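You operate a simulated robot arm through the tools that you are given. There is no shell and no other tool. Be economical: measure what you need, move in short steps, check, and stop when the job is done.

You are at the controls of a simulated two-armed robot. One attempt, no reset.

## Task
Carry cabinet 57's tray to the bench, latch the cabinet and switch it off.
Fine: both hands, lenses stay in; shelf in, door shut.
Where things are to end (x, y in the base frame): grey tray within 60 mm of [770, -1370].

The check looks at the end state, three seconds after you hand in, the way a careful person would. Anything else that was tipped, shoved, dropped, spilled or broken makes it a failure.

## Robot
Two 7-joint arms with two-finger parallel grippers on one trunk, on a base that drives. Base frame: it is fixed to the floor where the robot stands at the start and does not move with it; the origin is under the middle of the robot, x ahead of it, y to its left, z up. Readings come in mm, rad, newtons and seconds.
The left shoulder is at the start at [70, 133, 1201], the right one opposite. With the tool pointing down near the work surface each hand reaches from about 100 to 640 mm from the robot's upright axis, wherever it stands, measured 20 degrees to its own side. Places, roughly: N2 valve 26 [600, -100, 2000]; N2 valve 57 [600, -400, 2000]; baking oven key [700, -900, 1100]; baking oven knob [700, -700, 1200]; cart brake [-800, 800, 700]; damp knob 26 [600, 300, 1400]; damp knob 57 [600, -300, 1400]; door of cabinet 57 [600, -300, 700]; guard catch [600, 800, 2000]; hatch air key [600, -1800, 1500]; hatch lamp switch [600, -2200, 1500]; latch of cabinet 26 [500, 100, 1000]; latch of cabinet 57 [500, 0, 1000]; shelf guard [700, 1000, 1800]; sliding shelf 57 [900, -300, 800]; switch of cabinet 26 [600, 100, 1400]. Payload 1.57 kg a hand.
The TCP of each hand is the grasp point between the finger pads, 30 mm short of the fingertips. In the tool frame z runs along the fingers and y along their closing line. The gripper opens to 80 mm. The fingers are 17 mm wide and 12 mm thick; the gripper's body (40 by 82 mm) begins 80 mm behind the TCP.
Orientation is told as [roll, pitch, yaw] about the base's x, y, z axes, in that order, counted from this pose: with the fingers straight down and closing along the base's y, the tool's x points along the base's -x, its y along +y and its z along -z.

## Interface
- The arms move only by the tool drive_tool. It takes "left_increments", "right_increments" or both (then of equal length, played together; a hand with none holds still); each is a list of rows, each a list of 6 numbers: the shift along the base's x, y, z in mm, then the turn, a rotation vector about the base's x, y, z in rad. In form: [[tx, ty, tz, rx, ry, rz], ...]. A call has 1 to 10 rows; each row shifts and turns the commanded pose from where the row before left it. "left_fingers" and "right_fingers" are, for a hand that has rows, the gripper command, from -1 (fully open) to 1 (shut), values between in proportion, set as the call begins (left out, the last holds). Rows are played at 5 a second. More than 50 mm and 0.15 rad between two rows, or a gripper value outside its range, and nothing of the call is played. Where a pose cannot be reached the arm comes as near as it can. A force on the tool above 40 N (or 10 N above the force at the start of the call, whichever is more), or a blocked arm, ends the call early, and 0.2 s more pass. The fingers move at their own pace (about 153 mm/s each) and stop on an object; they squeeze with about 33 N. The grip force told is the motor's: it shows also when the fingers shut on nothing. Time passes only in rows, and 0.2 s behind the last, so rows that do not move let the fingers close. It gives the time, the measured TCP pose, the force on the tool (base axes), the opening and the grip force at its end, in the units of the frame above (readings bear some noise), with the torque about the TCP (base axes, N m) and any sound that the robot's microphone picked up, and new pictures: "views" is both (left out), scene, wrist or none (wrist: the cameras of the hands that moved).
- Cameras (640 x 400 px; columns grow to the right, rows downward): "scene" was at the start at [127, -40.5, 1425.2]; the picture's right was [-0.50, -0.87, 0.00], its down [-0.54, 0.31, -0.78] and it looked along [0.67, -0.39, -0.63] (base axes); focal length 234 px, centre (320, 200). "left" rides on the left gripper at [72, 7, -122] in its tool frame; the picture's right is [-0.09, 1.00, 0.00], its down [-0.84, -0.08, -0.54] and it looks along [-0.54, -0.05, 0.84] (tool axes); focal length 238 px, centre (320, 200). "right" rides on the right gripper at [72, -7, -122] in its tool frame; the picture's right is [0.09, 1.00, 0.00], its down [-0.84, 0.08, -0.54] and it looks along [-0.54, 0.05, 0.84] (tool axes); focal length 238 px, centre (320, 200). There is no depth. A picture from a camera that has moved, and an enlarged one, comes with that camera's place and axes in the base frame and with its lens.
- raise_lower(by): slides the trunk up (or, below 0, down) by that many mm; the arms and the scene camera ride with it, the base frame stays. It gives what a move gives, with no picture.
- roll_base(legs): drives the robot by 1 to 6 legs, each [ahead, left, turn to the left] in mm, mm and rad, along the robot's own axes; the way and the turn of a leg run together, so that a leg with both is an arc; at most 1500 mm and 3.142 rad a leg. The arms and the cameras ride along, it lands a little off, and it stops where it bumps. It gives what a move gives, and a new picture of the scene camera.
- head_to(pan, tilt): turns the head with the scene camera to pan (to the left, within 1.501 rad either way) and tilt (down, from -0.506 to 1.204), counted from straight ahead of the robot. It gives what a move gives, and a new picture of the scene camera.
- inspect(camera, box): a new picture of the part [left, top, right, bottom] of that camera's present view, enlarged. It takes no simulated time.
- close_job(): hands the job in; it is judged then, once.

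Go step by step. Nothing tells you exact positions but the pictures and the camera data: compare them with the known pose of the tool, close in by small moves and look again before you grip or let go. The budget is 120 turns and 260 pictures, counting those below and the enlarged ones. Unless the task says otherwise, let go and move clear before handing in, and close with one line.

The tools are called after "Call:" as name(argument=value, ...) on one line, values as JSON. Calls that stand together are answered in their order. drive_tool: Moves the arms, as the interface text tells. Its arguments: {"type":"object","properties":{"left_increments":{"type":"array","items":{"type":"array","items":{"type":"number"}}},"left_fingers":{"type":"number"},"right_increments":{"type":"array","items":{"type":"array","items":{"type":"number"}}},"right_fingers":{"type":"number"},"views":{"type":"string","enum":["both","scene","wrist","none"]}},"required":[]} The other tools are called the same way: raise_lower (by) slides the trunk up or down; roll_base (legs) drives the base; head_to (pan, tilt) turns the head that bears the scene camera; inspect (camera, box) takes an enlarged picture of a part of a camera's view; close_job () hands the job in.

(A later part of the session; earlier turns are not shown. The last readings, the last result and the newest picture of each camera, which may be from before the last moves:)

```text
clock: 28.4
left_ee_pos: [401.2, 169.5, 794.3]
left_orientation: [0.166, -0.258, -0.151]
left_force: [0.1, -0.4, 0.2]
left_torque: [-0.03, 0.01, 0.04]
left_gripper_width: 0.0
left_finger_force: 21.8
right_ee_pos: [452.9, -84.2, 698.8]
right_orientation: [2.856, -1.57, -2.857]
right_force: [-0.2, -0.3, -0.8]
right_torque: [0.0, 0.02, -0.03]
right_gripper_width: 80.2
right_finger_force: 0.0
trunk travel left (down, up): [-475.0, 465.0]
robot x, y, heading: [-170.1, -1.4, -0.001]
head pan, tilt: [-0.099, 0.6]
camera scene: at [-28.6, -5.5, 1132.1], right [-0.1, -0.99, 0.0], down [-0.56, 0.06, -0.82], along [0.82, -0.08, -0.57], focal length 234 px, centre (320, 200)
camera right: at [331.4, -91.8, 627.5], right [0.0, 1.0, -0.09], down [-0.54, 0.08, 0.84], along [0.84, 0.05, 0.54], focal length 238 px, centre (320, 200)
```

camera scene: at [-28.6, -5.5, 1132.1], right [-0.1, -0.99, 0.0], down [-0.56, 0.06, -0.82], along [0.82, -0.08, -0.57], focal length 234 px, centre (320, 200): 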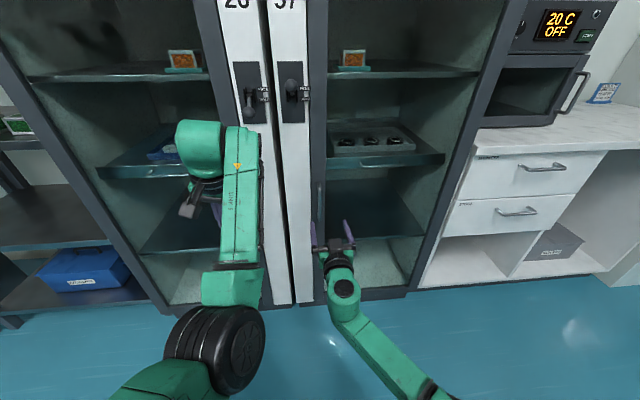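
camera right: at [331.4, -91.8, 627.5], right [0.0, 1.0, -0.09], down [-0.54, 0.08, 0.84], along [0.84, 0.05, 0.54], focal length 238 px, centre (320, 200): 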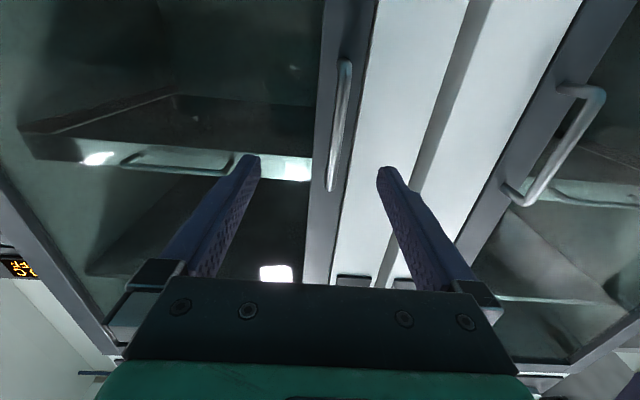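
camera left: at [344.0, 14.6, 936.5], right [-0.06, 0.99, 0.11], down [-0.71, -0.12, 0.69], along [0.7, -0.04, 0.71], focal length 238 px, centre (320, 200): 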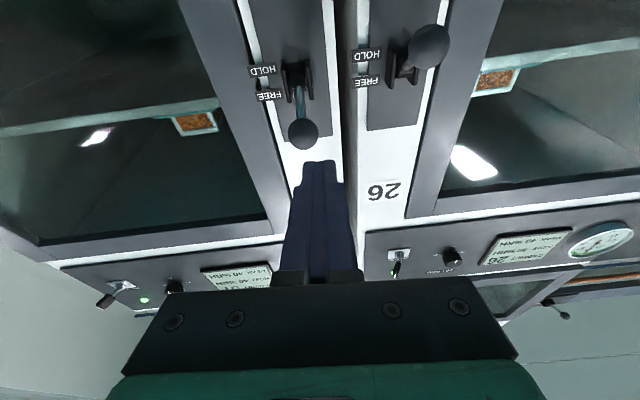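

Handle bar ≈[575,-66, 640–770]. I advance the right hand around it and close.

Call:
drive_tool(right_increments=[[35, 6, 0, 0, 0, 0], [35, 6, 0, 0, 0, 0], [30, 6, 0, 0, 0, 0], [10, 0, 0, 0, 0, 0]], views="both")

```text
clock: 29.4
left_ee_pos: [402.9, 169.2, 795.1]
left_orientation: [0.169, -0.258, -0.15]
left_force: [-0.8, 0.0, -0.1]
left_torque: [-0.05, 0.02, -0.02]
left_gripper_width: 0.0
left_finger_force: 21.1
right_ee_pos: [562.2, -67.0, 698.6]
right_orientation: [2.062, -1.57, -2.062]
right_force: [-0.8, -0.5, -0.5]
right_torque: [-0.02, 0.0, 0.02]
right_gripper_width: 80.2
right_finger_force: 0.0
trunk travel left (down, up): [-475.0, 465.0]
robot x, y, heading: [-169.9, 1.1, -0.002]
head pan, tilt: [-0.099, 0.6]
camera scene: at [-28.7, -6.4, 1132.1], right [-0.1, -0.99, 0.0], down [-0.56, 0.06, -0.82], along [0.82, -0.08, -0.57], focal length 234 px, centre (320, 200)
camera right: at [440.7, -74.8, 627.9], right [0.0, 1.0, -0.09], down [-0.54, 0.08, 0.84], along [0.84, 0.05, 0.54], focal length 238 px, centre (320, 200)
```

scene: 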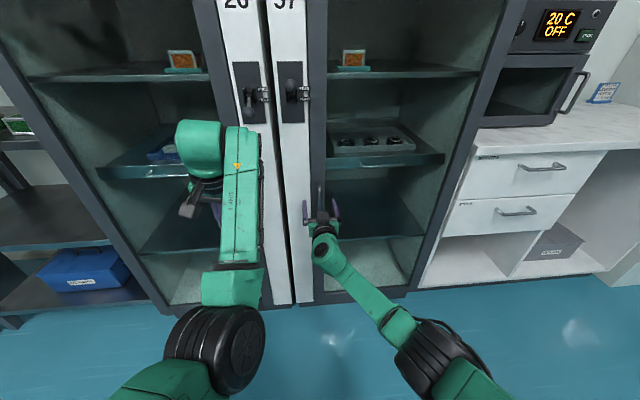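
right: 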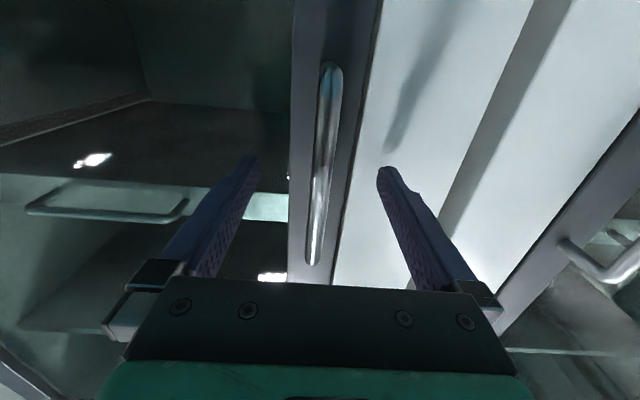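

Call:
drive_tool(right_increments=[[0, 0, 0, 0, 0, 0], [0, 0, 0, 0, 0, 0], [0, 0, 0, 0, 0, 0]], right_fingers=1, views="wrist")

```text
clock: 30.2
left_ee_pos: [402.3, 168.6, 794.7]
left_orientation: [0.17, -0.256, -0.151]
left_force: [0.0, -0.2, -0.3]
left_torque: [-0.02, -0.01, -0.02]
left_gripper_width: 0.2
left_finger_force: 21.4
right_ee_pos: [561.9, -67.2, 699.0]
right_orientation: [2.209, -1.57, -2.206]
right_force: [0.3, -0.5, 1.1]
right_torque: [-0.08, 0.07, 0.03]
right_gripper_width: 11.8
right_finger_force: 29.6
trunk travel left (down, up): [-475.0, 465.0]
robot x, y, heading: [-167.6, -1.8, -0.0]
head pan, tilt: [-0.099, 0.6]
camera right: at [440.6, -74.8, 627.9], right [0.0, 1.0, -0.09], down [-0.54, 0.08, 0.84], along [0.84, 0.05, 0.54], focal length 238 px, centre (320, 200)
```

right: 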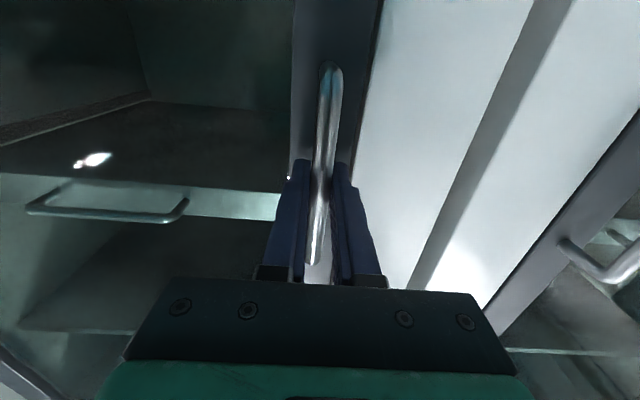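

Handle gripped. I start pulling the door open along an arc about the right-hand hinge, first a short stretch.

Call:
drive_tool(right_increments=[[-32.7, -4.5, 0, 0, 0, 0.05], [-32.3, -6.8, 0, 0, 0, 0.05], [-31.7, -9, 0, 0, 0, 0.05]], views="scene")

```text
clock: 31.1
left_ee_pos: [401.1, 168.9, 795.5]
left_orientation: [0.168, -0.261, -0.147]
left_force: [0.4, 0.4, 0.3]
left_torque: [0.04, -0.02, 0.02]
left_gripper_width: 0.0
left_finger_force: 21.2
right_ee_pos: [463.5, -86.0, 699.3]
right_orientation: [1.847, -1.571, -1.69]
right_force: [-3.2, 8.5, -0.5]
right_torque: [-0.03, -0.15, -0.11]
right_gripper_width: 11.3
right_finger_force: 29.3
trunk travel left (down, up): [-475.0, 465.0]
robot x, y, heading: [-172.6, -1.6, 0.004]
head pan, tilt: [-0.099, 0.6]
camera scene: at [-29.7, -5.3, 1132.2], right [-0.1, -0.99, 0.0], down [-0.56, 0.06, -0.83], along [0.82, -0.08, -0.56], focal length 234 px, centre (320, 200)
```

scene: 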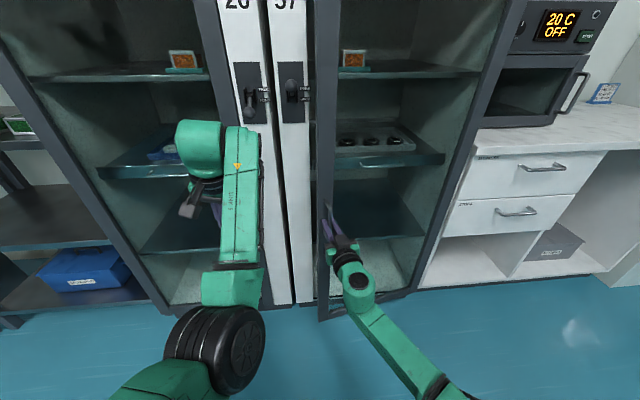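

The door swings freely; a slight side force suggests a slightly larger radius. I continue with less sideways shift.

Call:
drive_tool(right_increments=[[-31.1, -8, 0, 0, 0, 0.05], [-30.4, -10.5, 0, 0, 0, 0.05], [-29.3, -13, 0, 0, 0, 0.05], [-28.2, -15.5, 0, 0, 0, 0.05]], views="scene")

```text
clock: 32.0
left_ee_pos: [402.2, 166.9, 794.5]
left_orientation: [0.171, -0.258, -0.151]
left_force: [0.3, 0.5, 0.1]
left_torque: [-0.02, 0.01, -0.02]
left_gripper_width: 0.1
left_finger_force: 21.4
right_ee_pos: [345.5, -137.9, 699.9]
right_orientation: [2.193, -1.568, -1.85]
right_force: [7.9, -12.4, 4.2]
right_torque: [-0.33, 0.32, -0.09]
right_gripper_width: 11.6
right_finger_force: 29.4
trunk travel left (down, up): [-475.0, 465.0]
robot x, y, heading: [-168.2, -3.0, 0.002]
head pan, tilt: [-0.099, 0.6]
camera scene: at [-28.3, -8.9, 1132.1], right [-0.1, -0.99, 0.0], down [-0.56, 0.06, -0.82], along [0.82, -0.08, -0.57], focal length 234 px, centre (320, 200)
```

scene: 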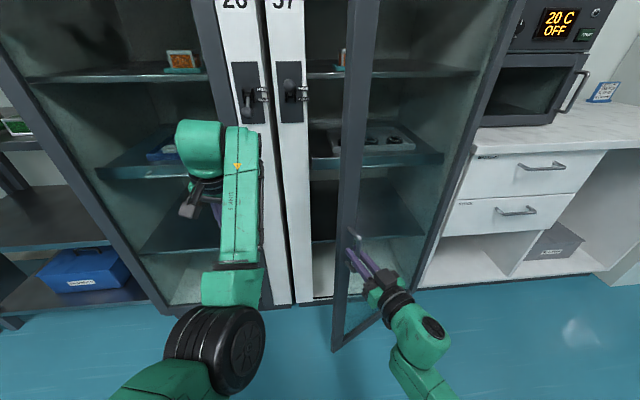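

Door is open ~30°. I continue the arc with slightly more sideways motion.

Call:
drive_tool(right_increments=[[-26, -23, 0, 0, 0, 0.06], [-25, -22.5, 0, 0, 0, 0.06], [-24, -23.5, 0, 0, 0, 0.06], [-22, -25, 0, 0, 0, 0.06], [-20, -26, 0, 0, 0, 0.06]], views="scene")

```text
clock: 33.2
left_ee_pos: [399.3, 170.3, 796.3]
left_orientation: [0.168, -0.262, -0.15]
left_force: [0.0, 1.0, 0.2]
left_torque: [-0.02, 0.0, -0.03]
left_gripper_width: 0.0
left_finger_force: 21.2
right_ee_pos: [224.9, -251.3, 700.3]
right_orientation: [-2.624, -1.568, -3.003]
right_force: [-29.3, 21.2, -9.3]
right_torque: [0.09, -0.26, 0.01]
right_gripper_width: 11.7
right_finger_force: 29.5
trunk travel left (down, up): [-475.0, 465.0]
robot x, y, heading: [-169.4, 1.3, -0.002]
head pan, tilt: [-0.099, 0.6]
camera scene: at [-33.7, -3.2, 1132.6], right [-0.1, -0.99, 0.0], down [-0.56, 0.05, -0.83], along [0.82, -0.08, -0.56], focal length 234 px, centre (320, 200)
```

scene: 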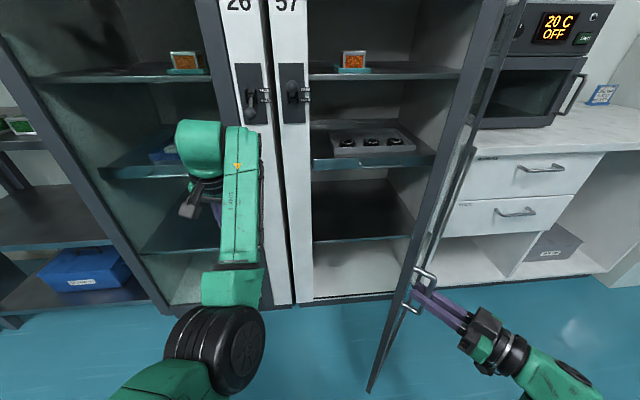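

Door is over half open. I release the handle and withdraw the right hand along its axis.

Call:
drive_tool(right_increments=[[0, 0, 0, 0, 0, 0], [0, 0, 0, 0, 0, 0], [-25, -19, 0, 0, 0, 0], [-25, -19, 0, 0, 0, 0], [-10, -30, 0, 0, 0, 0], [0, -40, 0, 0, 0, 0]], right_fingers=-1, views="scene")

```text
clock: 34.6
left_ee_pos: [402.4, 168.2, 795.0]
left_orientation: [0.168, -0.259, -0.15]
left_force: [-0.1, 0.1, 0.3]
left_torque: [-0.02, -0.04, 0.01]
left_gripper_width: 0.2
left_finger_force: 21.0
right_ee_pos: [170.4, -363.9, 698.4]
right_orientation: [2.185, -1.568, -1.535]
right_force: [0.1, -0.8, 0.1]
right_torque: [0.0, 0.01, 0.02]
right_gripper_width: 80.3
right_finger_force: 0.0
trunk travel left (down, up): [-475.0, 465.0]
robot x, y, heading: [-169.3, 1.8, 0.001]
head pan, tilt: [-0.099, 0.6]
camera scene: at [-28.5, -6.9, 1132.1], right [-0.1, -0.99, 0.0], down [-0.56, 0.06, -0.82], along [0.82, -0.08, -0.57], focal length 234 px, centre (320, 200)
```

scene: 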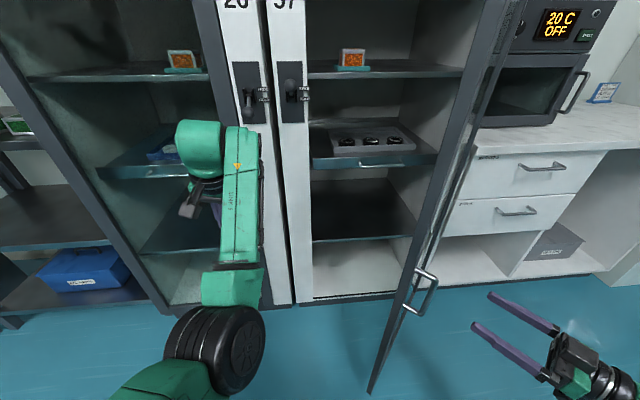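

The door stays put at about 52°. To push it further from the inside with the right arm, I roll back, bring the right hand around the door edge, then roll forward.

Call:
roll_base(legs=[[-200, 0, 0]])

Call:
drive_tool(right_increments=[[8, 25, 0, 0, 0, -0.1], [8, 25, 0, 0, 0, -0.1], [8, 25, 0, 0, 0, -0.1], [8, 25, 0, 0, 0, -0.1], [8, 25, 0, 0, 0, -0.1], [8, 25, 0, 0, 0, -0.1], [8, 25, 0, 0, 0, -0.1], [8, 25, 0, 0, 0, -0.1], [8, 25, 0, 0, 0, -0.1], [8, 15, 0, 0, 0, 0]], right_fingers=1, views="scene")

```text
clock: 36.2
left_ee_pos: [202.0, 169.8, 795.7]
left_orientation: [0.171, -0.26, -0.149]
left_force: [0.1, 0.8, -0.3]
left_torque: [0.0, 0.0, 0.0]
left_gripper_width: 0.0
left_finger_force: 21.5
right_ee_pos: [-30.4, -362.1, 698.8]
right_orientation: [2.546, -1.568, -1.895]
right_force: [-0.6, -0.1, -0.6]
right_torque: [0.0, 0.01, 0.01]
right_gripper_width: 80.0
right_finger_force: 0.1
trunk travel left (down, up): [-475.0, 465.0]
robot x, y, heading: [-368.5, 1.4, 0.005]
head pan, tilt: [-0.099, 0.6]
camera scene: at [-229.6, -6.2, 1132.2], right [-0.1, -1.0, 0.0], down [-0.56, 0.06, -0.83], along [0.82, -0.08, -0.56], focal length 234 px, centre (320, 200)
```

scene: 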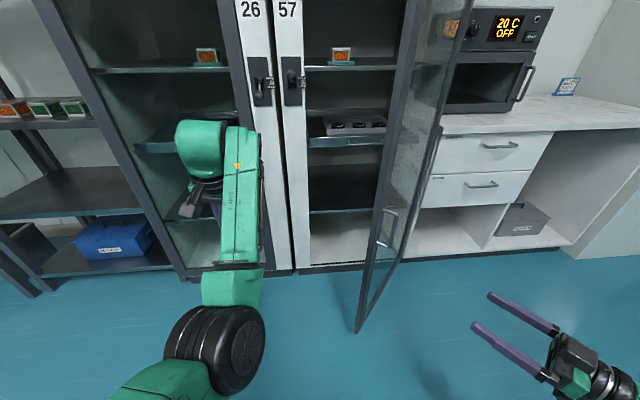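

```text
clock: 38.0
left_ee_pos: [202.8, 164.4, 794.4]
left_orientation: [0.176, -0.256, -0.151]
left_force: [-0.1, 0.0, -0.5]
left_torque: [0.0, 0.04, -0.02]
left_gripper_width: 0.0
left_finger_force: 21.8
right_ee_pos: [26.5, -162.5, 695.7]
right_orientation: [-1.619, -1.427, 1.702]
right_force: [-0.5, 0.0, -1.1]
right_torque: [-0.01, -0.02, 0.01]
right_gripper_width: 0.0
right_finger_force: 21.4
right hand out of reach, approached as far as the arm can: row 8
trunk travel left (down, up): [-475.0, 465.0]
robot x, y, heading: [-365.5, 3.4, -0.001]
head pan, tilt: [-0.099, 0.6]
stopped in row 8 (right hand): the arm was blocked; the commanded pose is now the measured one
camera scene: at [-226.6, -13.5, 1131.6], right [-0.1, -1.0, -0.01], down [-0.56, 0.06, -0.82], along [0.82, -0.08, -0.57], focal length 234 px, centre (320, 200)
```

scene: 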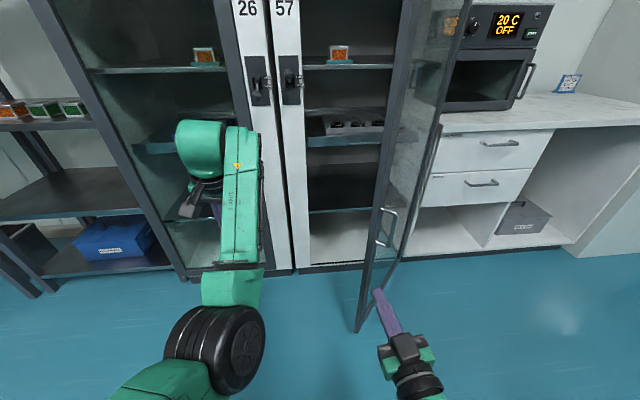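

The right hand is close in; I move it a bit forward and left, then check before rolling forward.

Call:
drive_tool(right_increments=[[25, 5, 0, 0, 0, 0], [25, 10, 0, 0, 0, 0], [25, 15, 0, 0, 0, 0], [25, 15, 0, 0, 0, -0.05], [10, 10, 0, 0, 0, -0.05]], views="scene")

```text
clock: 39.1
left_ee_pos: [203.1, 170.7, 795.0]
left_orientation: [0.17, -0.258, -0.148]
left_force: [-0.6, 0.1, 0.2]
left_torque: [0.01, -0.03, 0.0]
left_gripper_width: 0.2
left_finger_force: 20.9
right_ee_pos: [114.2, -116.7, 676.1]
right_orientation: [-1.491, -1.24, 1.625]
right_force: [0.2, -0.5, -0.7]
right_torque: [0.01, 0.03, -0.01]
right_gripper_width: 0.1
right_finger_force: 21.3
right hand out of reach, approached as far as the arm can: row 5
trunk travel left (down, up): [-475.0, 465.0]
robot x, y, heading: [-368.5, -0.9, -0.001]
head pan, tilt: [-0.099, 0.6]
stopped in row 5 (right hand): the arm was blocked; the commanded pose is now the measured one
camera scene: at [-228.7, -6.3, 1132.1], right [-0.1, -1.0, 0.0], down [-0.56, 0.06, -0.82], along [0.82, -0.08, -0.57], focal length 234 px, centre (320, 200)
```

scene: 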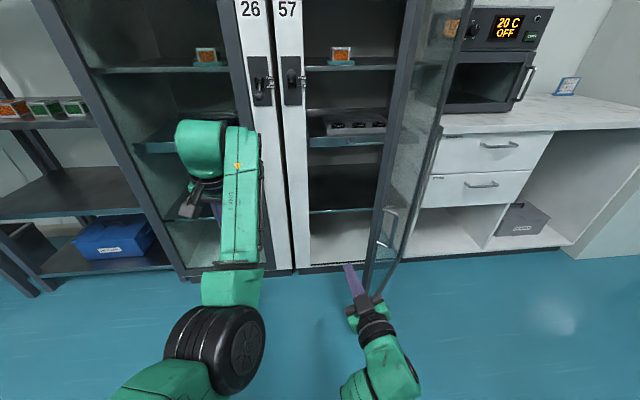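

The hand is inside the door line. I shift slightly left and roll forward so that the arm passes inside the door edge.

Call:
roll_base(legs=[[0, 60, 0], [200, 0, 0]])

Call:
drive_tool(right_increments=[[10, -30, 0, 0, 0, 0], [0, -40, 0, 0, 0, 0], [0, -40, 0, 0, 0, 0], [0, -40, 0, 0, 0, 0]], views="scene")

```text
clock: 41.2
left_ee_pos: [401.7, 230.6, 795.1]
left_orientation: [0.171, -0.258, -0.149]
left_force: [0.7, 0.3, -0.1]
left_torque: [0.03, 0.02, -0.03]
left_gripper_width: 0.0
left_finger_force: 21.2
right_ee_pos: [314.8, -54.6, 676.4]
right_orientation: [-1.483, -1.239, 1.616]
right_force: [-0.2, -0.1, 0.4]
right_torque: [0.01, -0.01, 0.01]
right_gripper_width: 0.0
right_finger_force: 21.8
trunk travel left (down, up): [-475.0, 465.0]
robot x, y, heading: [-168.8, 59.9, 0.001]
head pan, tilt: [-0.099, 0.6]
camera scene: at [-28.3, 54.4, 1132.0], right [-0.1, -1.0, 0.0], down [-0.56, 0.06, -0.82], along [0.82, -0.08, -0.57], focal length 234 px, centre (320, 200)
```

scene: 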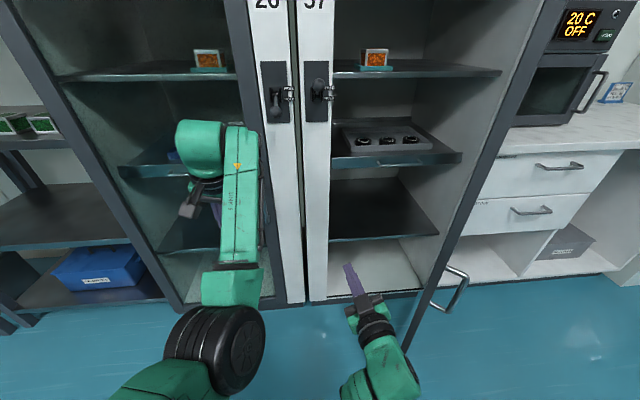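

```text
clock: 42.2
left_ee_pos: [401.1, 229.6, 795.3]
left_orientation: [0.17, -0.259, -0.148]
left_force: [-0.6, -0.5, 0.0]
left_torque: [-0.04, -0.04, -0.01]
left_gripper_width: 0.1
left_finger_force: 21.8
right_ee_pos: [324.9, -206.3, 676.8]
right_orientation: [-1.488, -1.242, 1.619]
right_force: [0.6, -0.4, -0.2]
right_torque: [0.02, 0.0, 0.01]
right_gripper_width: 0.1
right_finger_force: 21.6
trunk travel left (down, up): [-475.0, 465.0]
robot x, y, heading: [-169.9, 58.6, -0.0]
head pan, tilt: [-0.099, 0.6]
camera scene: at [-29.1, 53.8, 1132.1], right [-0.1, -1.0, 0.0], down [-0.56, 0.06, -0.83], along [0.82, -0.08, -0.56], focal length 234 px, centre (320, 200)
```

scene: 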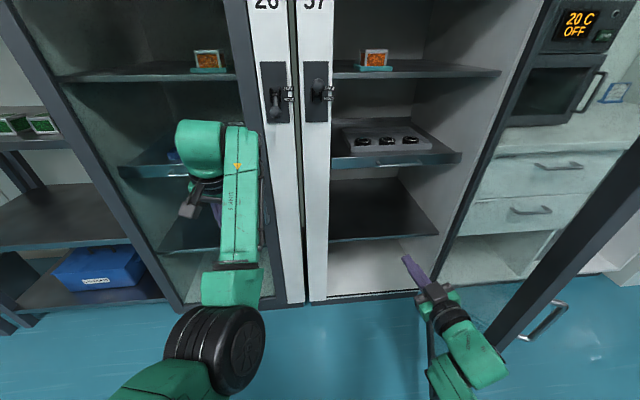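

The forearm pushes the door wider smoothly. I continue to sweep right.

Call:
drive_tool(right_increments=[[0, -40, 0, 0, 0, 0], [0, -40, 0, 0, 0, 0], [0, -40, 0, 0, 0, 0], [0, -40, 0, 0, 0, 0]], views="scene")

```text
clock: 43.2
left_ee_pos: [400.7, 229.7, 795.3]
left_orientation: [0.17, -0.258, -0.149]
left_force: [0.0, -0.1, 0.6]
left_torque: [0.02, 0.01, -0.01]
left_gripper_width: 0.0
left_finger_force: 21.1
right_ee_pos: [323.8, -364.7, 674.8]
right_orientation: [-1.486, -1.243, 1.619]
right_force: [0.4, -0.3, -0.5]
right_torque: [0.01, -0.02, 0.01]
right_gripper_width: 0.0
right_finger_force: 21.5
trunk travel left (down, up): [-475.0, 465.0]
robot x, y, heading: [-169.6, 61.8, 0.005]
head pan, tilt: [-0.099, 0.6]
camera scene: at [-29.0, 53.9, 1132.1], right [-0.1, -1.0, 0.0], down [-0.56, 0.06, -0.82], along [0.82, -0.08, -0.57], focal length 234 px, centre (320, 200)
```

scene: 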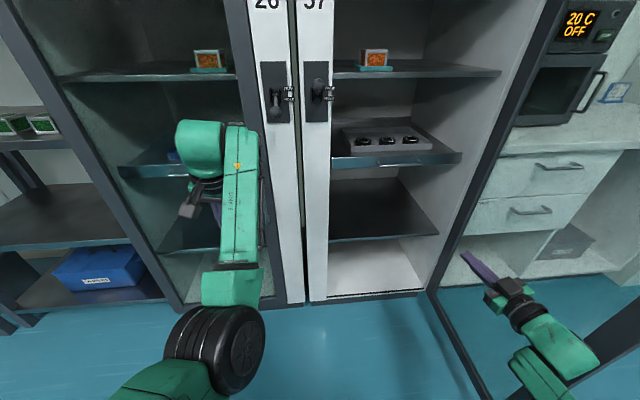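

I look right to see the door's angle.

Call:
head_to(pan=-0.8, tilt=0.6)

```text
clock: 44.3
left_ee_pos: [401.0, 229.6, 795.7]
left_orientation: [0.17, -0.259, -0.147]
left_force: [0.2, 0.0, 0.2]
left_torque: [0.0, 0.02, -0.03]
left_gripper_width: 0.0
left_finger_force: 21.0
right_ee_pos: [322.0, -365.3, 674.9]
right_orientation: [-1.485, -1.241, 1.619]
right_force: [0.1, 0.1, 0.0]
right_torque: [-0.02, -0.03, -0.04]
right_gripper_width: 0.1
right_finger_force: 21.5
trunk travel left (down, up): [-475.0, 465.0]
robot x, y, heading: [-170.1, 62.7, 0.001]
head pan, tilt: [-0.799, 0.6]
camera scene: at [-55.3, -0.2, 1132.1], right [-0.72, -0.7, 0.0], down [-0.39, 0.4, -0.82], along [0.58, -0.59, -0.57], focal length 234 px, centre (320, 200)
```

scene: 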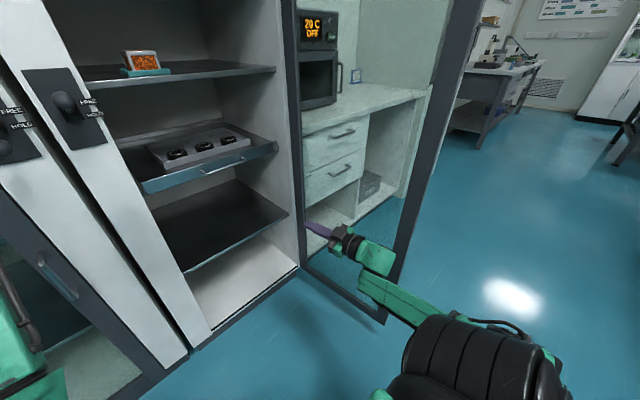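

Door is ~96° open (edge ≈[130,-585]). I push it further to leave room for the right arm.

Call:
drive_tool(right_increments=[[0, -40, 0, 0, 0, 0], [0, -40, 0, 0, 0, 0], [0, -40, 0, 0, 0, 0], [0, -40, 0, 0, 0, 0]], views="scene")

```text
clock: 45.3
left_ee_pos: [402.7, 230.3, 794.5]
left_orientation: [0.17, -0.258, -0.147]
left_force: [-0.5, 0.0, 1.1]
left_torque: [-0.01, -0.02, 0.0]
left_gripper_width: 0.0
left_finger_force: 21.6
right_ee_pos: [324.9, -525.0, 675.9]
right_orientation: [-1.488, -1.241, 1.621]
right_force: [-0.6, -0.9, -0.6]
right_torque: [0.02, -0.01, -0.01]
right_gripper_width: 0.3
right_finger_force: 21.7
trunk travel left (down, up): [-475.0, 465.0]
robot x, y, heading: [-170.4, 59.2, 0.005]
head pan, tilt: [-0.799, 0.6]
camera scene: at [-54.7, -0.9, 1132.0], right [-0.72, -0.7, 0.0], down [-0.4, 0.41, -0.82], along [0.58, -0.59, -0.57], focal length 234 px, centre (320, 200)
```

scene: 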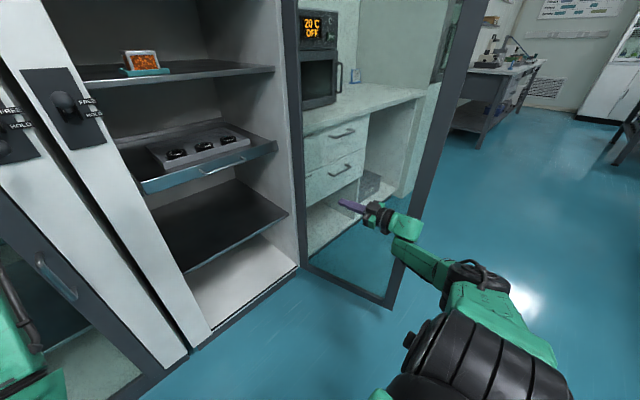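

Call:
drive_tool(right_increments=[[0, -40, 0, 0, 0, 0], [0, -40, 0, 0, 0, 0], [0, -40, 0, 0, 0, 0], [-20, -40, 0, 0, 0, -0.1], [-20, -30, 0, 0, 0, -0.1]], views="scene")

```text
clock: 46.5
left_ee_pos: [402.2, 230.1, 794.7]
left_orientation: [0.169, -0.258, -0.149]
left_force: [0.8, 0.7, 0.6]
left_torque: [0.03, 0.02, -0.04]
left_gripper_width: 0.0
left_finger_force: 21.0
right_ee_pos: [274.3, -629.3, 677.2]
right_orientation: [-1.488, -1.238, 1.418]
right_force: [0.3, 0.4, -0.9]
right_torque: [-0.01, -0.02, 0.03]
right_gripper_width: 0.0
right_finger_force: 21.7
right hand out of reach, approached as far as the arm can: row 1, 2, 3, 4
trunk travel left (down, up): [-475.0, 465.0]
robot x, y, heading: [-166.2, 58.0, 0.0]
head pan, tilt: [-0.799, 0.6]
camera scene: at [-55.4, -0.9, 1132.1], right [-0.72, -0.7, 0.0], down [-0.39, 0.41, -0.82], along [0.58, -0.59, -0.57], focal length 234 px, centre (320, 200)
```

scene: 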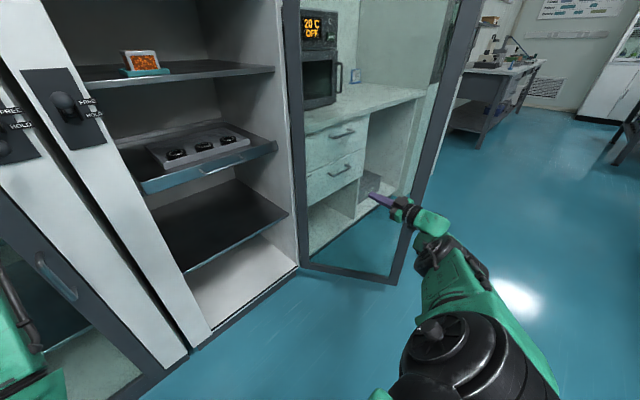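

Door is now ~122° open — enough. I bring the right hand back to the front, turning it so that it closes vertically for the horizontal shelf handle, and pull the left hand back a little.

Call:
drive_tool(right_increments=[[0, 42, 5, 0, 0, 0], [0, 42, 5, -0.13, 0, 0], [5, 42, 5, -0.14, 0, 0], [5, 42, 5, -0.14, 0, 0.03], [5, 42, 5, -0.14, 0, 0.03], [5, 42, 5, -0.14, 0, 0], [5, 42, 5, -0.14, 0, 0], [5, 42, 5, -0.14, 0, 0], [5, 42, 5, -0.14, 0, 0], [5, 20, 5, -0.14, 0, 0]], left_increments=[[-10, 0, 0, 0, 0, 0], [-10, 0, 0, 0, 0, 0], [-10, 0, 0, 0, 0, 0], [-10, 0, 0, 0, 0, 0], [-10, 0, 0, 0, 0, 0], [-10, 0, 0, 0, 0, 0], [-10, 0, 0, 0, 0, 0], [-10, 0, 0, 0, 0, 0], [0, 0, 0, 0, 0, 0], [0, 0, 0, 0, 0, 0]], right_fingers=-1, views="scene")

```text
clock: 48.7
left_ee_pos: [381.0, 249.1, 763.8]
left_orientation: [0.172, -0.26, -0.147]
left_force: [0.6, -0.3, 0.6]
left_torque: [0.01, 0.03, -0.02]
left_gripper_width: 0.0
left_finger_force: 21.7
left hand out of reach, approached as far as the arm can: row 1, 2, 3, 4, 5, 6, 7, 8
right_ee_pos: [316.1, -270.2, 720.9]
right_orientation: [-1.584, 0.007, 1.562]
right_force: [-0.3, 0.0, -0.2]
right_torque: [0.01, -0.01, 0.01]
right_gripper_width: 80.0
right_finger_force: 0.0
right hand out of reach, approached as far as the arm can: row 1
trunk travel left (down, up): [-475.0, 465.0]
robot x, y, heading: [-170.7, 58.7, 0.003]
head pan, tilt: [-0.799, 0.6]
camera scene: at [-55.3, -0.2, 1132.1], right [-0.72, -0.7, 0.0], down [-0.39, 0.4, -0.82], along [0.58, -0.59, -0.57], focal length 234 px, centre (320, 200)
```

scene: 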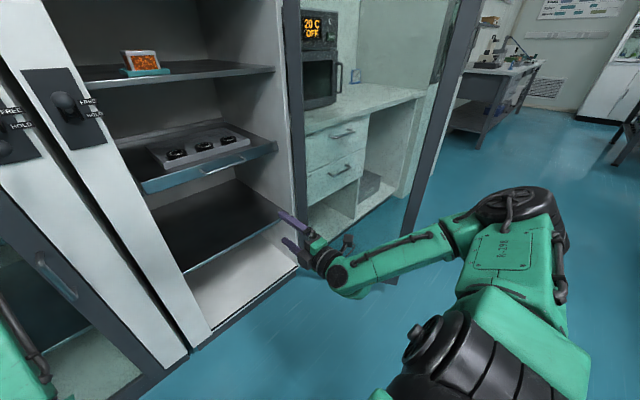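

The right hand points forward with vertical closing. I roll right and forward to stand before the shelf.

Call:
roll_base(legs=[[0, -170, 0], [60, 0, 0]])

Call:
head_to(pan=-0.35, tilt=0.5)

```text
clock: 50.8
left_ee_pos: [441.7, 77.3, 764.0]
left_orientation: [0.17, -0.257, -0.147]
left_force: [-0.1, -0.5, -0.6]
left_torque: [0.01, -0.02, -0.01]
left_gripper_width: 0.0
left_finger_force: 21.3
right_ee_pos: [375.9, -443.4, 720.4]
right_orientation: [-1.584, 0.005, 1.562]
right_force: [0.9, 0.2, 0.2]
right_torque: [0.01, -0.03, 0.02]
right_gripper_width: 79.7
right_finger_force: 0.0
trunk travel left (down, up): [-475.0, 465.0]
robot x, y, heading: [-108.5, -113.6, 0.0]
head pan, tilt: [-0.799, 0.6]
camera scene: at [5.7, -171.5, 1131.9], right [-0.72, -0.7, 0.0], down [-0.4, 0.4, -0.82], along [0.57, -0.59, -0.57], focal length 234 px, centre (320, 200)
```

scene: 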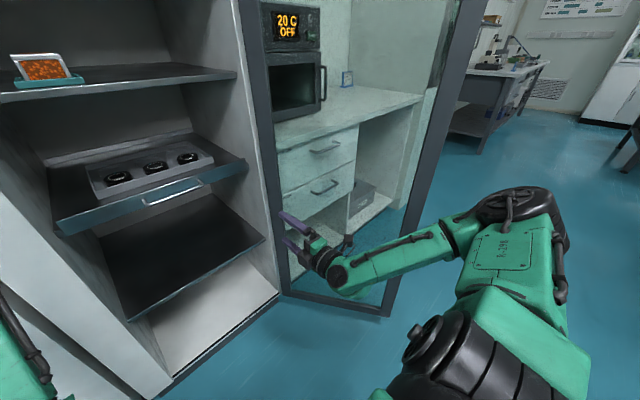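

```text
clock: 51.6
left_ee_pos: [440.5, 78.3, 765.1]
left_orientation: [0.172, -0.26, -0.146]
left_force: [0.0, 0.5, 0.2]
left_torque: [0.03, -0.03, 0.01]
left_gripper_width: 0.0
left_finger_force: 21.4
right_ee_pos: [376.1, -442.0, 719.4]
right_orientation: [-1.587, 0.006, 1.563]
right_force: [0.3, 0.3, 0.0]
right_torque: [-0.02, -0.03, 0.01]
right_gripper_width: 80.0
right_finger_force: 0.0
trunk travel left (down, up): [-475.0, 465.0]
robot x, y, heading: [-112.9, -106.9, -0.001]
head pan, tilt: [-0.351, 0.499]
camera scene: at [28.3, -139.4, 1141.2], right [-0.34, -0.94, 0.0], down [-0.45, 0.16, -0.88], along [0.82, -0.3, -0.48], focal length 234 px, centre (320, 200)
```

scene: 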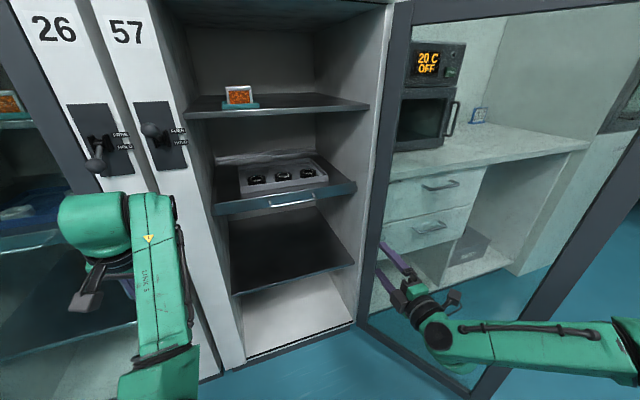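

I bring the right hand up before the shelf handle.

Call:
drive_tool(right_increments=[[10, 40, 10, 0, 0, 0], [20, 40, 10, 0, 0, 0], [30, 40, 15, 0, 0, 0], [40, 40, 15, 0, 0, 0], [40, 0, 15, 0, 0, 0]], views="both")

Call:
inspect(camera="scene", box=[190, 130, 390, 290])

```text
refused: row 3 steps farther than a row can; nothing moved
```

```text
2.50 times, centred on (290, 210) of scene
camera zoom: at [28.3, -139.4, 1141.2], right [-0.34, -0.94, 0.0], down [-0.45, 0.16, -0.88], along [0.82, -0.3, -0.48], focal length 585 px, centre (395, 175)
```

zoom: 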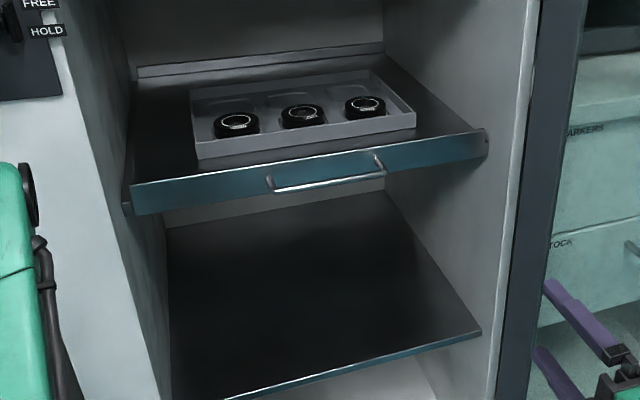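

Call:
drive_tool(right_increments=[[10, 40, 10, 0, 0, 0], [20, 40, 10, 0, 0, 0], [20, 40, 15, 0, 0, 0], [20, 40, 15, 0, 0, 0], [40, 0, 15, 0, 0, 0], [40, 0, 0, 0, 0, 0]], views="both")

Call:
inspect(camera="scene", box=[200, 150, 360, 270])

```text
clock: 53.0
left_ee_pos: [441.8, 78.4, 763.2]
left_orientation: [0.17, -0.259, -0.147]
left_force: [0.3, 0.5, 0.5]
left_torque: [0.04, -0.01, -0.04]
left_gripper_width: 0.1
left_finger_force: 21.5
right_ee_pos: [527.0, -283.8, 775.0]
right_orientation: [-1.595, 0.007, 1.561]
right_force: [-0.3, 0.0, 0.0]
right_torque: [0.03, 0.03, 0.0]
right_gripper_width: 79.9
right_finger_force: 0.1
right hand out of reach, approached as far as the arm can: row 5
trunk travel left (down, up): [-475.0, 465.0]
robot x, y, heading: [-112.5, -109.1, -0.001]
head pan, tilt: [-0.351, 0.499]
camera scene: at [29.3, -138.6, 1141.1], right [-0.34, -0.94, 0.0], down [-0.45, 0.16, -0.88], along [0.82, -0.3, -0.48], focal length 234 px, centre (320, 200)
camera right: at [405.2, -355.7, 780.4], right [0.02, -0.1, -0.99], down [-0.53, 0.84, -0.1], along [0.85, 0.53, -0.03], focal length 238 px, centre (320, 200)
```

scene: 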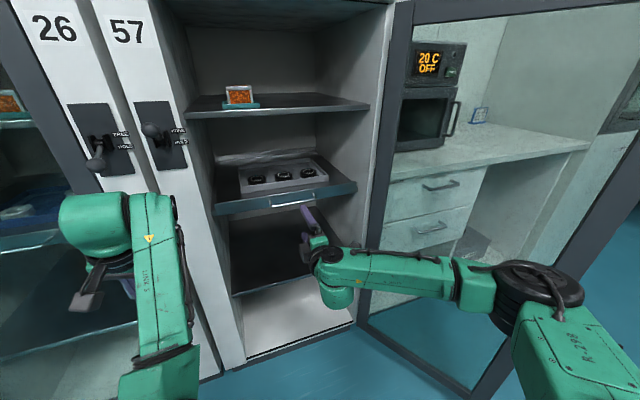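
right: 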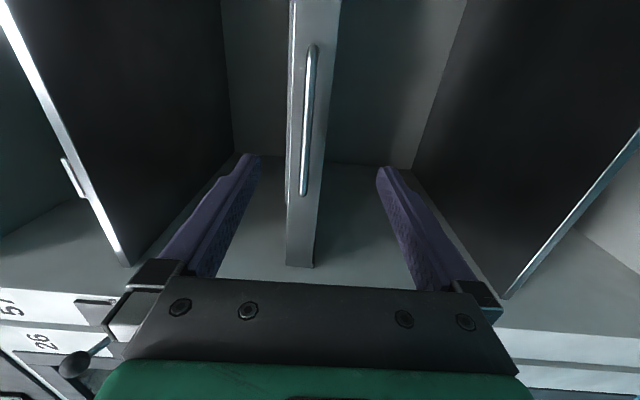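

```text
3.33 times, centred on (280, 210) of scene
camera zoom: at [29.3, -138.6, 1141.1], right [-0.34, -0.94, 0.0], down [-0.45, 0.16, -0.88], along [0.82, -0.3, -0.48], focal length 780 px, centre (453, 167)
```

zoom: 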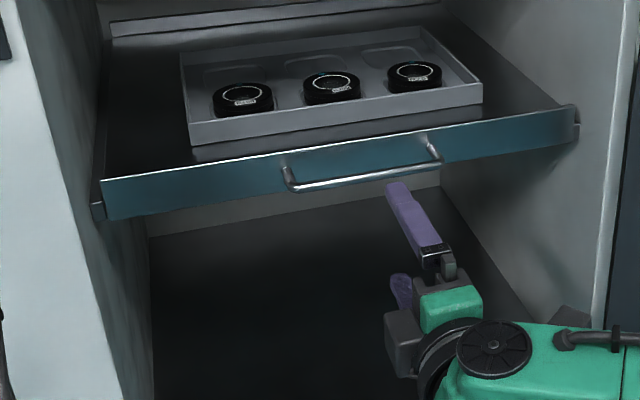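

Shelf handle bar ≈[648,-280,793]. I align the height and advance.

Call:
drive_tool(right_increments=[[0, 2, 18, 0, 0, 0], [40, 0, 0, 0, 0, 0], [40, 0, 0, 0, 0, 0]], views="wrist")

```text
clock: 53.9
left_ee_pos: [442.5, 77.5, 765.2]
left_orientation: [0.172, -0.261, -0.148]
left_force: [0.7, -0.6, -0.7]
left_torque: [0.0, -0.02, 0.02]
left_gripper_width: 0.0
left_finger_force: 21.5
right_ee_pos: [608.0, -284.2, 776.1]
right_orientation: [-1.592, 0.007, 1.563]
right_force: [0.9, -0.3, 0.7]
right_torque: [0.0, 0.0, 0.01]
right_gripper_width: 79.9
right_finger_force: 0.1
right hand out of reach, approached as far as the arm can: row 1
trunk travel left (down, up): [-475.0, 465.0]
robot x, y, heading: [-111.0, -110.0, -0.003]
head pan, tilt: [-0.351, 0.499]
camera right: at [485.0, -355.4, 781.8], right [0.02, -0.1, -0.99], down [-0.53, 0.84, -0.09], along [0.85, 0.53, -0.04], focal length 238 px, centre (320, 200)
```

right: 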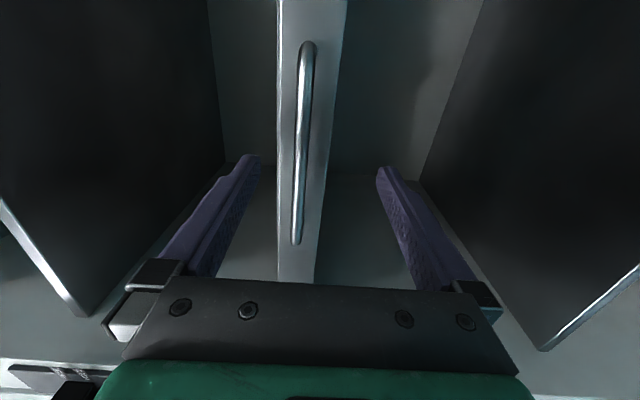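

Raising with the arm wasn't possible there, so I lift the trunk 14 mm, then advance.

Call:
raise_lower(by=15)

Call:
drive_tool(right_increments=[[20, 2, 0, 0, 0, 0], [12, 2, 0, 0, 0, 0]], views="wrist")

```text
clock: 54.5
left_ee_pos: [442.4, 77.7, 778.9]
left_orientation: [0.173, -0.26, -0.146]
left_force: [0.1, 0.0, 0.3]
left_torque: [-0.02, 0.01, -0.01]
left_gripper_width: 0.2
left_finger_force: 21.1
right_ee_pos: [606.3, -282.6, 791.5]
right_orientation: [-1.591, 0.007, 1.563]
right_force: [0.4, -0.5, -0.4]
right_torque: [0.02, 0.0, -0.01]
right_gripper_width: 80.1
right_finger_force: 0.0
trunk travel left (down, up): [-490.0, 450.0]
robot x, y, heading: [-113.1, -112.7, -0.003]
head pan, tilt: [-0.351, 0.499]
```

```text
clock: 55.1
left_ee_pos: [440.4, 78.0, 778.9]
left_orientation: [0.173, -0.261, -0.147]
left_force: [0.2, -0.7, 0.2]
left_torque: [0.01, 0.01, -0.01]
left_gripper_width: 0.1
left_finger_force: 21.4
right_ee_pos: [638.5, -279.6, 792.4]
right_orientation: [-1.591, 0.006, 1.562]
right_force: [0.5, -0.4, 0.4]
right_torque: [0.04, 0.02, 0.01]
right_gripper_width: 79.9
right_finger_force: 0.0
trunk travel left (down, up): [-490.0, 450.0]
robot x, y, heading: [-110.8, -109.2, 0.001]
head pan, tilt: [-0.351, 0.499]
camera right: at [516.0, -351.6, 797.5], right [0.02, -0.1, -0.99], down [-0.53, 0.84, -0.09], along [0.85, 0.53, -0.04], focal length 238 px, centre (320, 200)
```

right: 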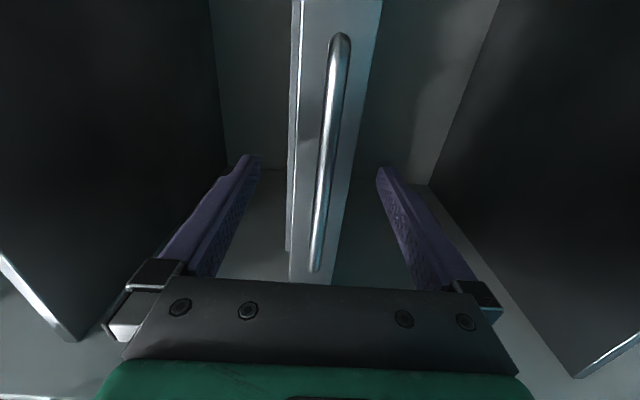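

Call:
drive_tool(right_increments=[[0, 0, 0, 0, 0, 0], [0, 0, 0, 0, 0, 0], [0, 0, 0, 0, 0, 0]], right_fingers=1, views="wrist")

```text
clock: 55.9
left_ee_pos: [442.0, 76.4, 779.1]
left_orientation: [0.172, -0.26, -0.147]
left_force: [0.1, -0.7, -0.4]
left_torque: [0.01, 0.01, 0.0]
left_gripper_width: 0.0
left_finger_force: 21.3
right_ee_pos: [637.5, -278.9, 791.2]
right_orientation: [-1.59, 0.006, 1.562]
right_force: [-2.2, 0.7, -6.0]
right_torque: [0.42, -0.01, -0.37]
right_gripper_width: 9.7
right_finger_force: 28.2
trunk travel left (down, up): [-490.0, 450.0]
robot x, y, heading: [-107.1, -111.2, -0.0]
head pan, tilt: [-0.351, 0.499]
camera right: at [516.0, -351.6, 796.3], right [0.02, -0.1, -0.99], down [-0.53, 0.84, -0.09], along [0.85, 0.53, -0.04], focal length 238 px, centre (320, 200)
```

right: 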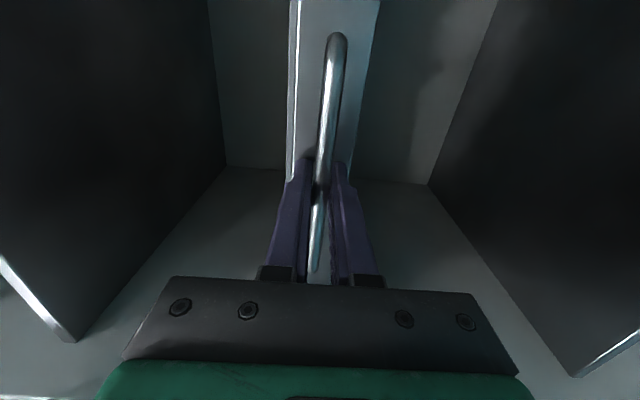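

Handle gripped. I pull the shelf out slowly.

Call:
drive_tool(right_increments=[[-5, 0, 0, 0, 0, 0], [-10, 0, 0, 0, 0, 0], [-15, 0, 0, 0, 0, 0], [-18, 0, 0, 0, 0, 0], [-18, 0, 0, 0, 0, 0], [-18, 0, 0, 0, 0, 0], [-18, 0, 0, 0, 0, 0], [-18, 0, 0, 0, 0, 0], [-15, 0, 0, 0, 0, 0], [-8, 0, 0, 0, 0, 0]], views="scene")

```text
clock: 58.1
left_ee_pos: [442.6, 78.5, 777.8]
left_orientation: [0.172, -0.259, -0.148]
left_force: [0.1, -0.1, 0.2]
left_torque: [0.03, -0.03, -0.02]
left_gripper_width: 0.0
left_finger_force: 21.4
right_ee_pos: [495.5, -280.1, 789.4]
right_orientation: [-1.593, 0.008, 1.562]
right_force: [-0.3, 1.7, -3.4]
right_torque: [0.31, 0.02, 0.61]
right_gripper_width: 9.9
right_finger_force: 28.2
trunk travel left (down, up): [-490.0, 450.0]
robot x, y, heading: [-111.3, -109.5, -0.001]
head pan, tilt: [-0.351, 0.499]
camera scene: at [29.0, -139.3, 1156.1], right [-0.34, -0.94, 0.0], down [-0.45, 0.16, -0.88], along [0.82, -0.3, -0.48], focal length 234 px, centre (320, 200)
```

scene: 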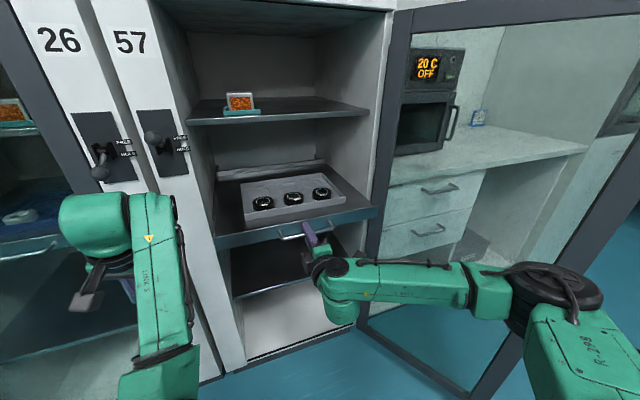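

The shelf comes out with the tray steady. I continue.

Call:
drive_tool(right_increments=[[-5, 0, 0, 0, 0, 0], [-10, 0, 0, 0, 0, 0], [-15, 0, 0, 0, 0, 0], [-18, 0, 0, 0, 0, 0], [-18, 0, 0, 0, 0, 0], [-18, 0, 0, 0, 0, 0], [-18, 0, 0, 0, 0, 0], [-18, 0, 0, 0, 0, 0], [-15, 0, 0, 0, 0, 0], [-8, 0, 0, 0, 0, 0]], views="scene")

```text
clock: 60.3
left_ee_pos: [441.1, 77.4, 779.8]
left_orientation: [0.172, -0.26, -0.146]
left_force: [-0.8, 1.0, -0.6]
left_torque: [0.03, 0.01, 0.01]
left_gripper_width: 0.3
left_finger_force: 21.7
right_ee_pos: [375.8, -279.2, 791.8]
right_orientation: [-1.597, 0.007, 1.56]
right_force: [1.7, -2.5, 2.8]
right_torque: [0.28, -0.01, 0.19]
right_gripper_width: 9.8
right_finger_force: 28.0
right hand out of reach, approached as far as the arm can: row 9, 10
trunk travel left (down, up): [-490.0, 450.0]
robot x, y, heading: [-108.5, -113.7, -0.003]
head pan, tilt: [-0.351, 0.499]
camera scene: at [28.1, -139.9, 1156.3], right [-0.34, -0.94, 0.0], down [-0.45, 0.16, -0.88], along [0.82, -0.3, -0.48], focal length 234 px, centre (320, 200)
```

scene: 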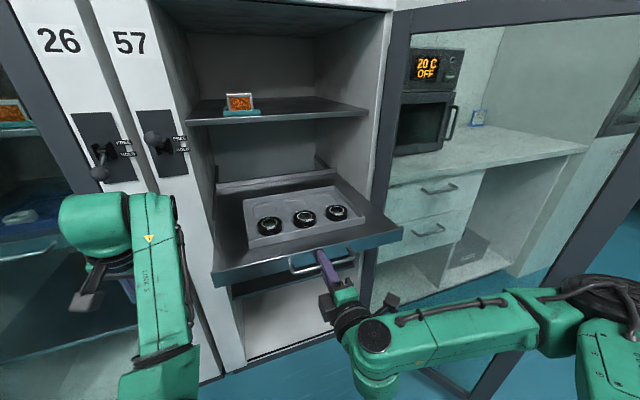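

I zoom in on the tray to measure it.

Call:
inspect(camera="scene", box=[200, 150, 420, 290])

```text
2.86 times, centred on (310, 220) of scene
camera zoom: at [28.1, -139.9, 1156.3], right [-0.34, -0.94, 0.0], down [-0.45, 0.16, -0.88], along [0.82, -0.3, -0.48], focal length 668 px, centre (349, 143)
```

zoom: 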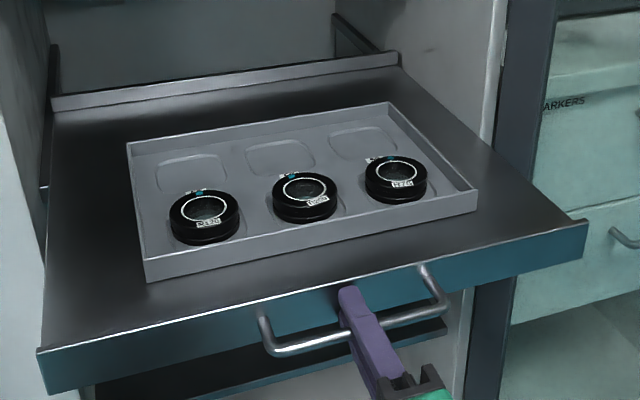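

Tray measured: x 462–657, y −131…−422, rim top z≈832, centre ≈[560,-276]; lenses in the front row. I release the shelf handle and roll back.

Call:
drive_tool(right_increments=[[0, 0, 0, 0, 0, 0], [0, 0, 0, 0, 0, 0]], right_fingers=-1, views="none")

Call:
roll_base(legs=[[-170, 0, 0]])

```text
clock: 60.9
left_ee_pos: [440.4, 77.2, 779.6]
left_orientation: [0.173, -0.259, -0.145]
left_force: [0.2, -0.4, -0.3]
left_torque: [-0.01, 0.03, 0.0]
left_gripper_width: 0.0
left_finger_force: 21.1
right_ee_pos: [375.5, -277.7, 789.3]
right_orientation: [-1.591, 0.008, 1.564]
right_force: [0.2, -0.7, 0.3]
right_torque: [0.04, 0.03, -0.01]
right_gripper_width: 80.0
right_finger_force: 0.0
trunk travel left (down, up): [-490.0, 450.0]
robot x, y, heading: [-110.9, -111.3, -0.004]
head pan, tilt: [-0.351, 0.499]
```

```text
clock: 62.4
left_ee_pos: [270.2, 78.2, 780.0]
left_orientation: [0.173, -0.261, -0.144]
left_force: [-0.4, 0.9, -0.3]
left_torque: [0.01, -0.01, 0.01]
left_gripper_width: 0.0
left_finger_force: 21.5
right_ee_pos: [204.0, -278.1, 790.3]
right_orientation: [-1.594, 0.007, 1.562]
right_force: [0.5, 0.1, 0.0]
right_torque: [0.03, 0.01, -0.02]
right_gripper_width: 79.9
right_finger_force: 0.0
trunk travel left (down, up): [-490.0, 450.0]
robot x, y, heading: [-282.1, -108.3, 0.006]
head pan, tilt: [-0.351, 0.499]
camera scene: at [-143.1, -139.3, 1156.3], right [-0.34, -0.94, 0.0], down [-0.45, 0.16, -0.88], along [0.83, -0.3, -0.48], focal length 234 px, centre (320, 200)
```

scene: 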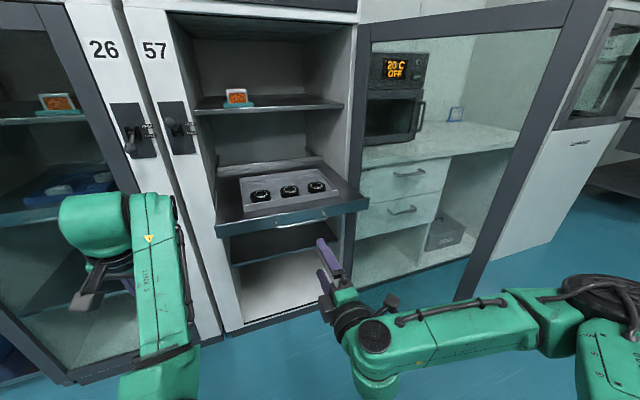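

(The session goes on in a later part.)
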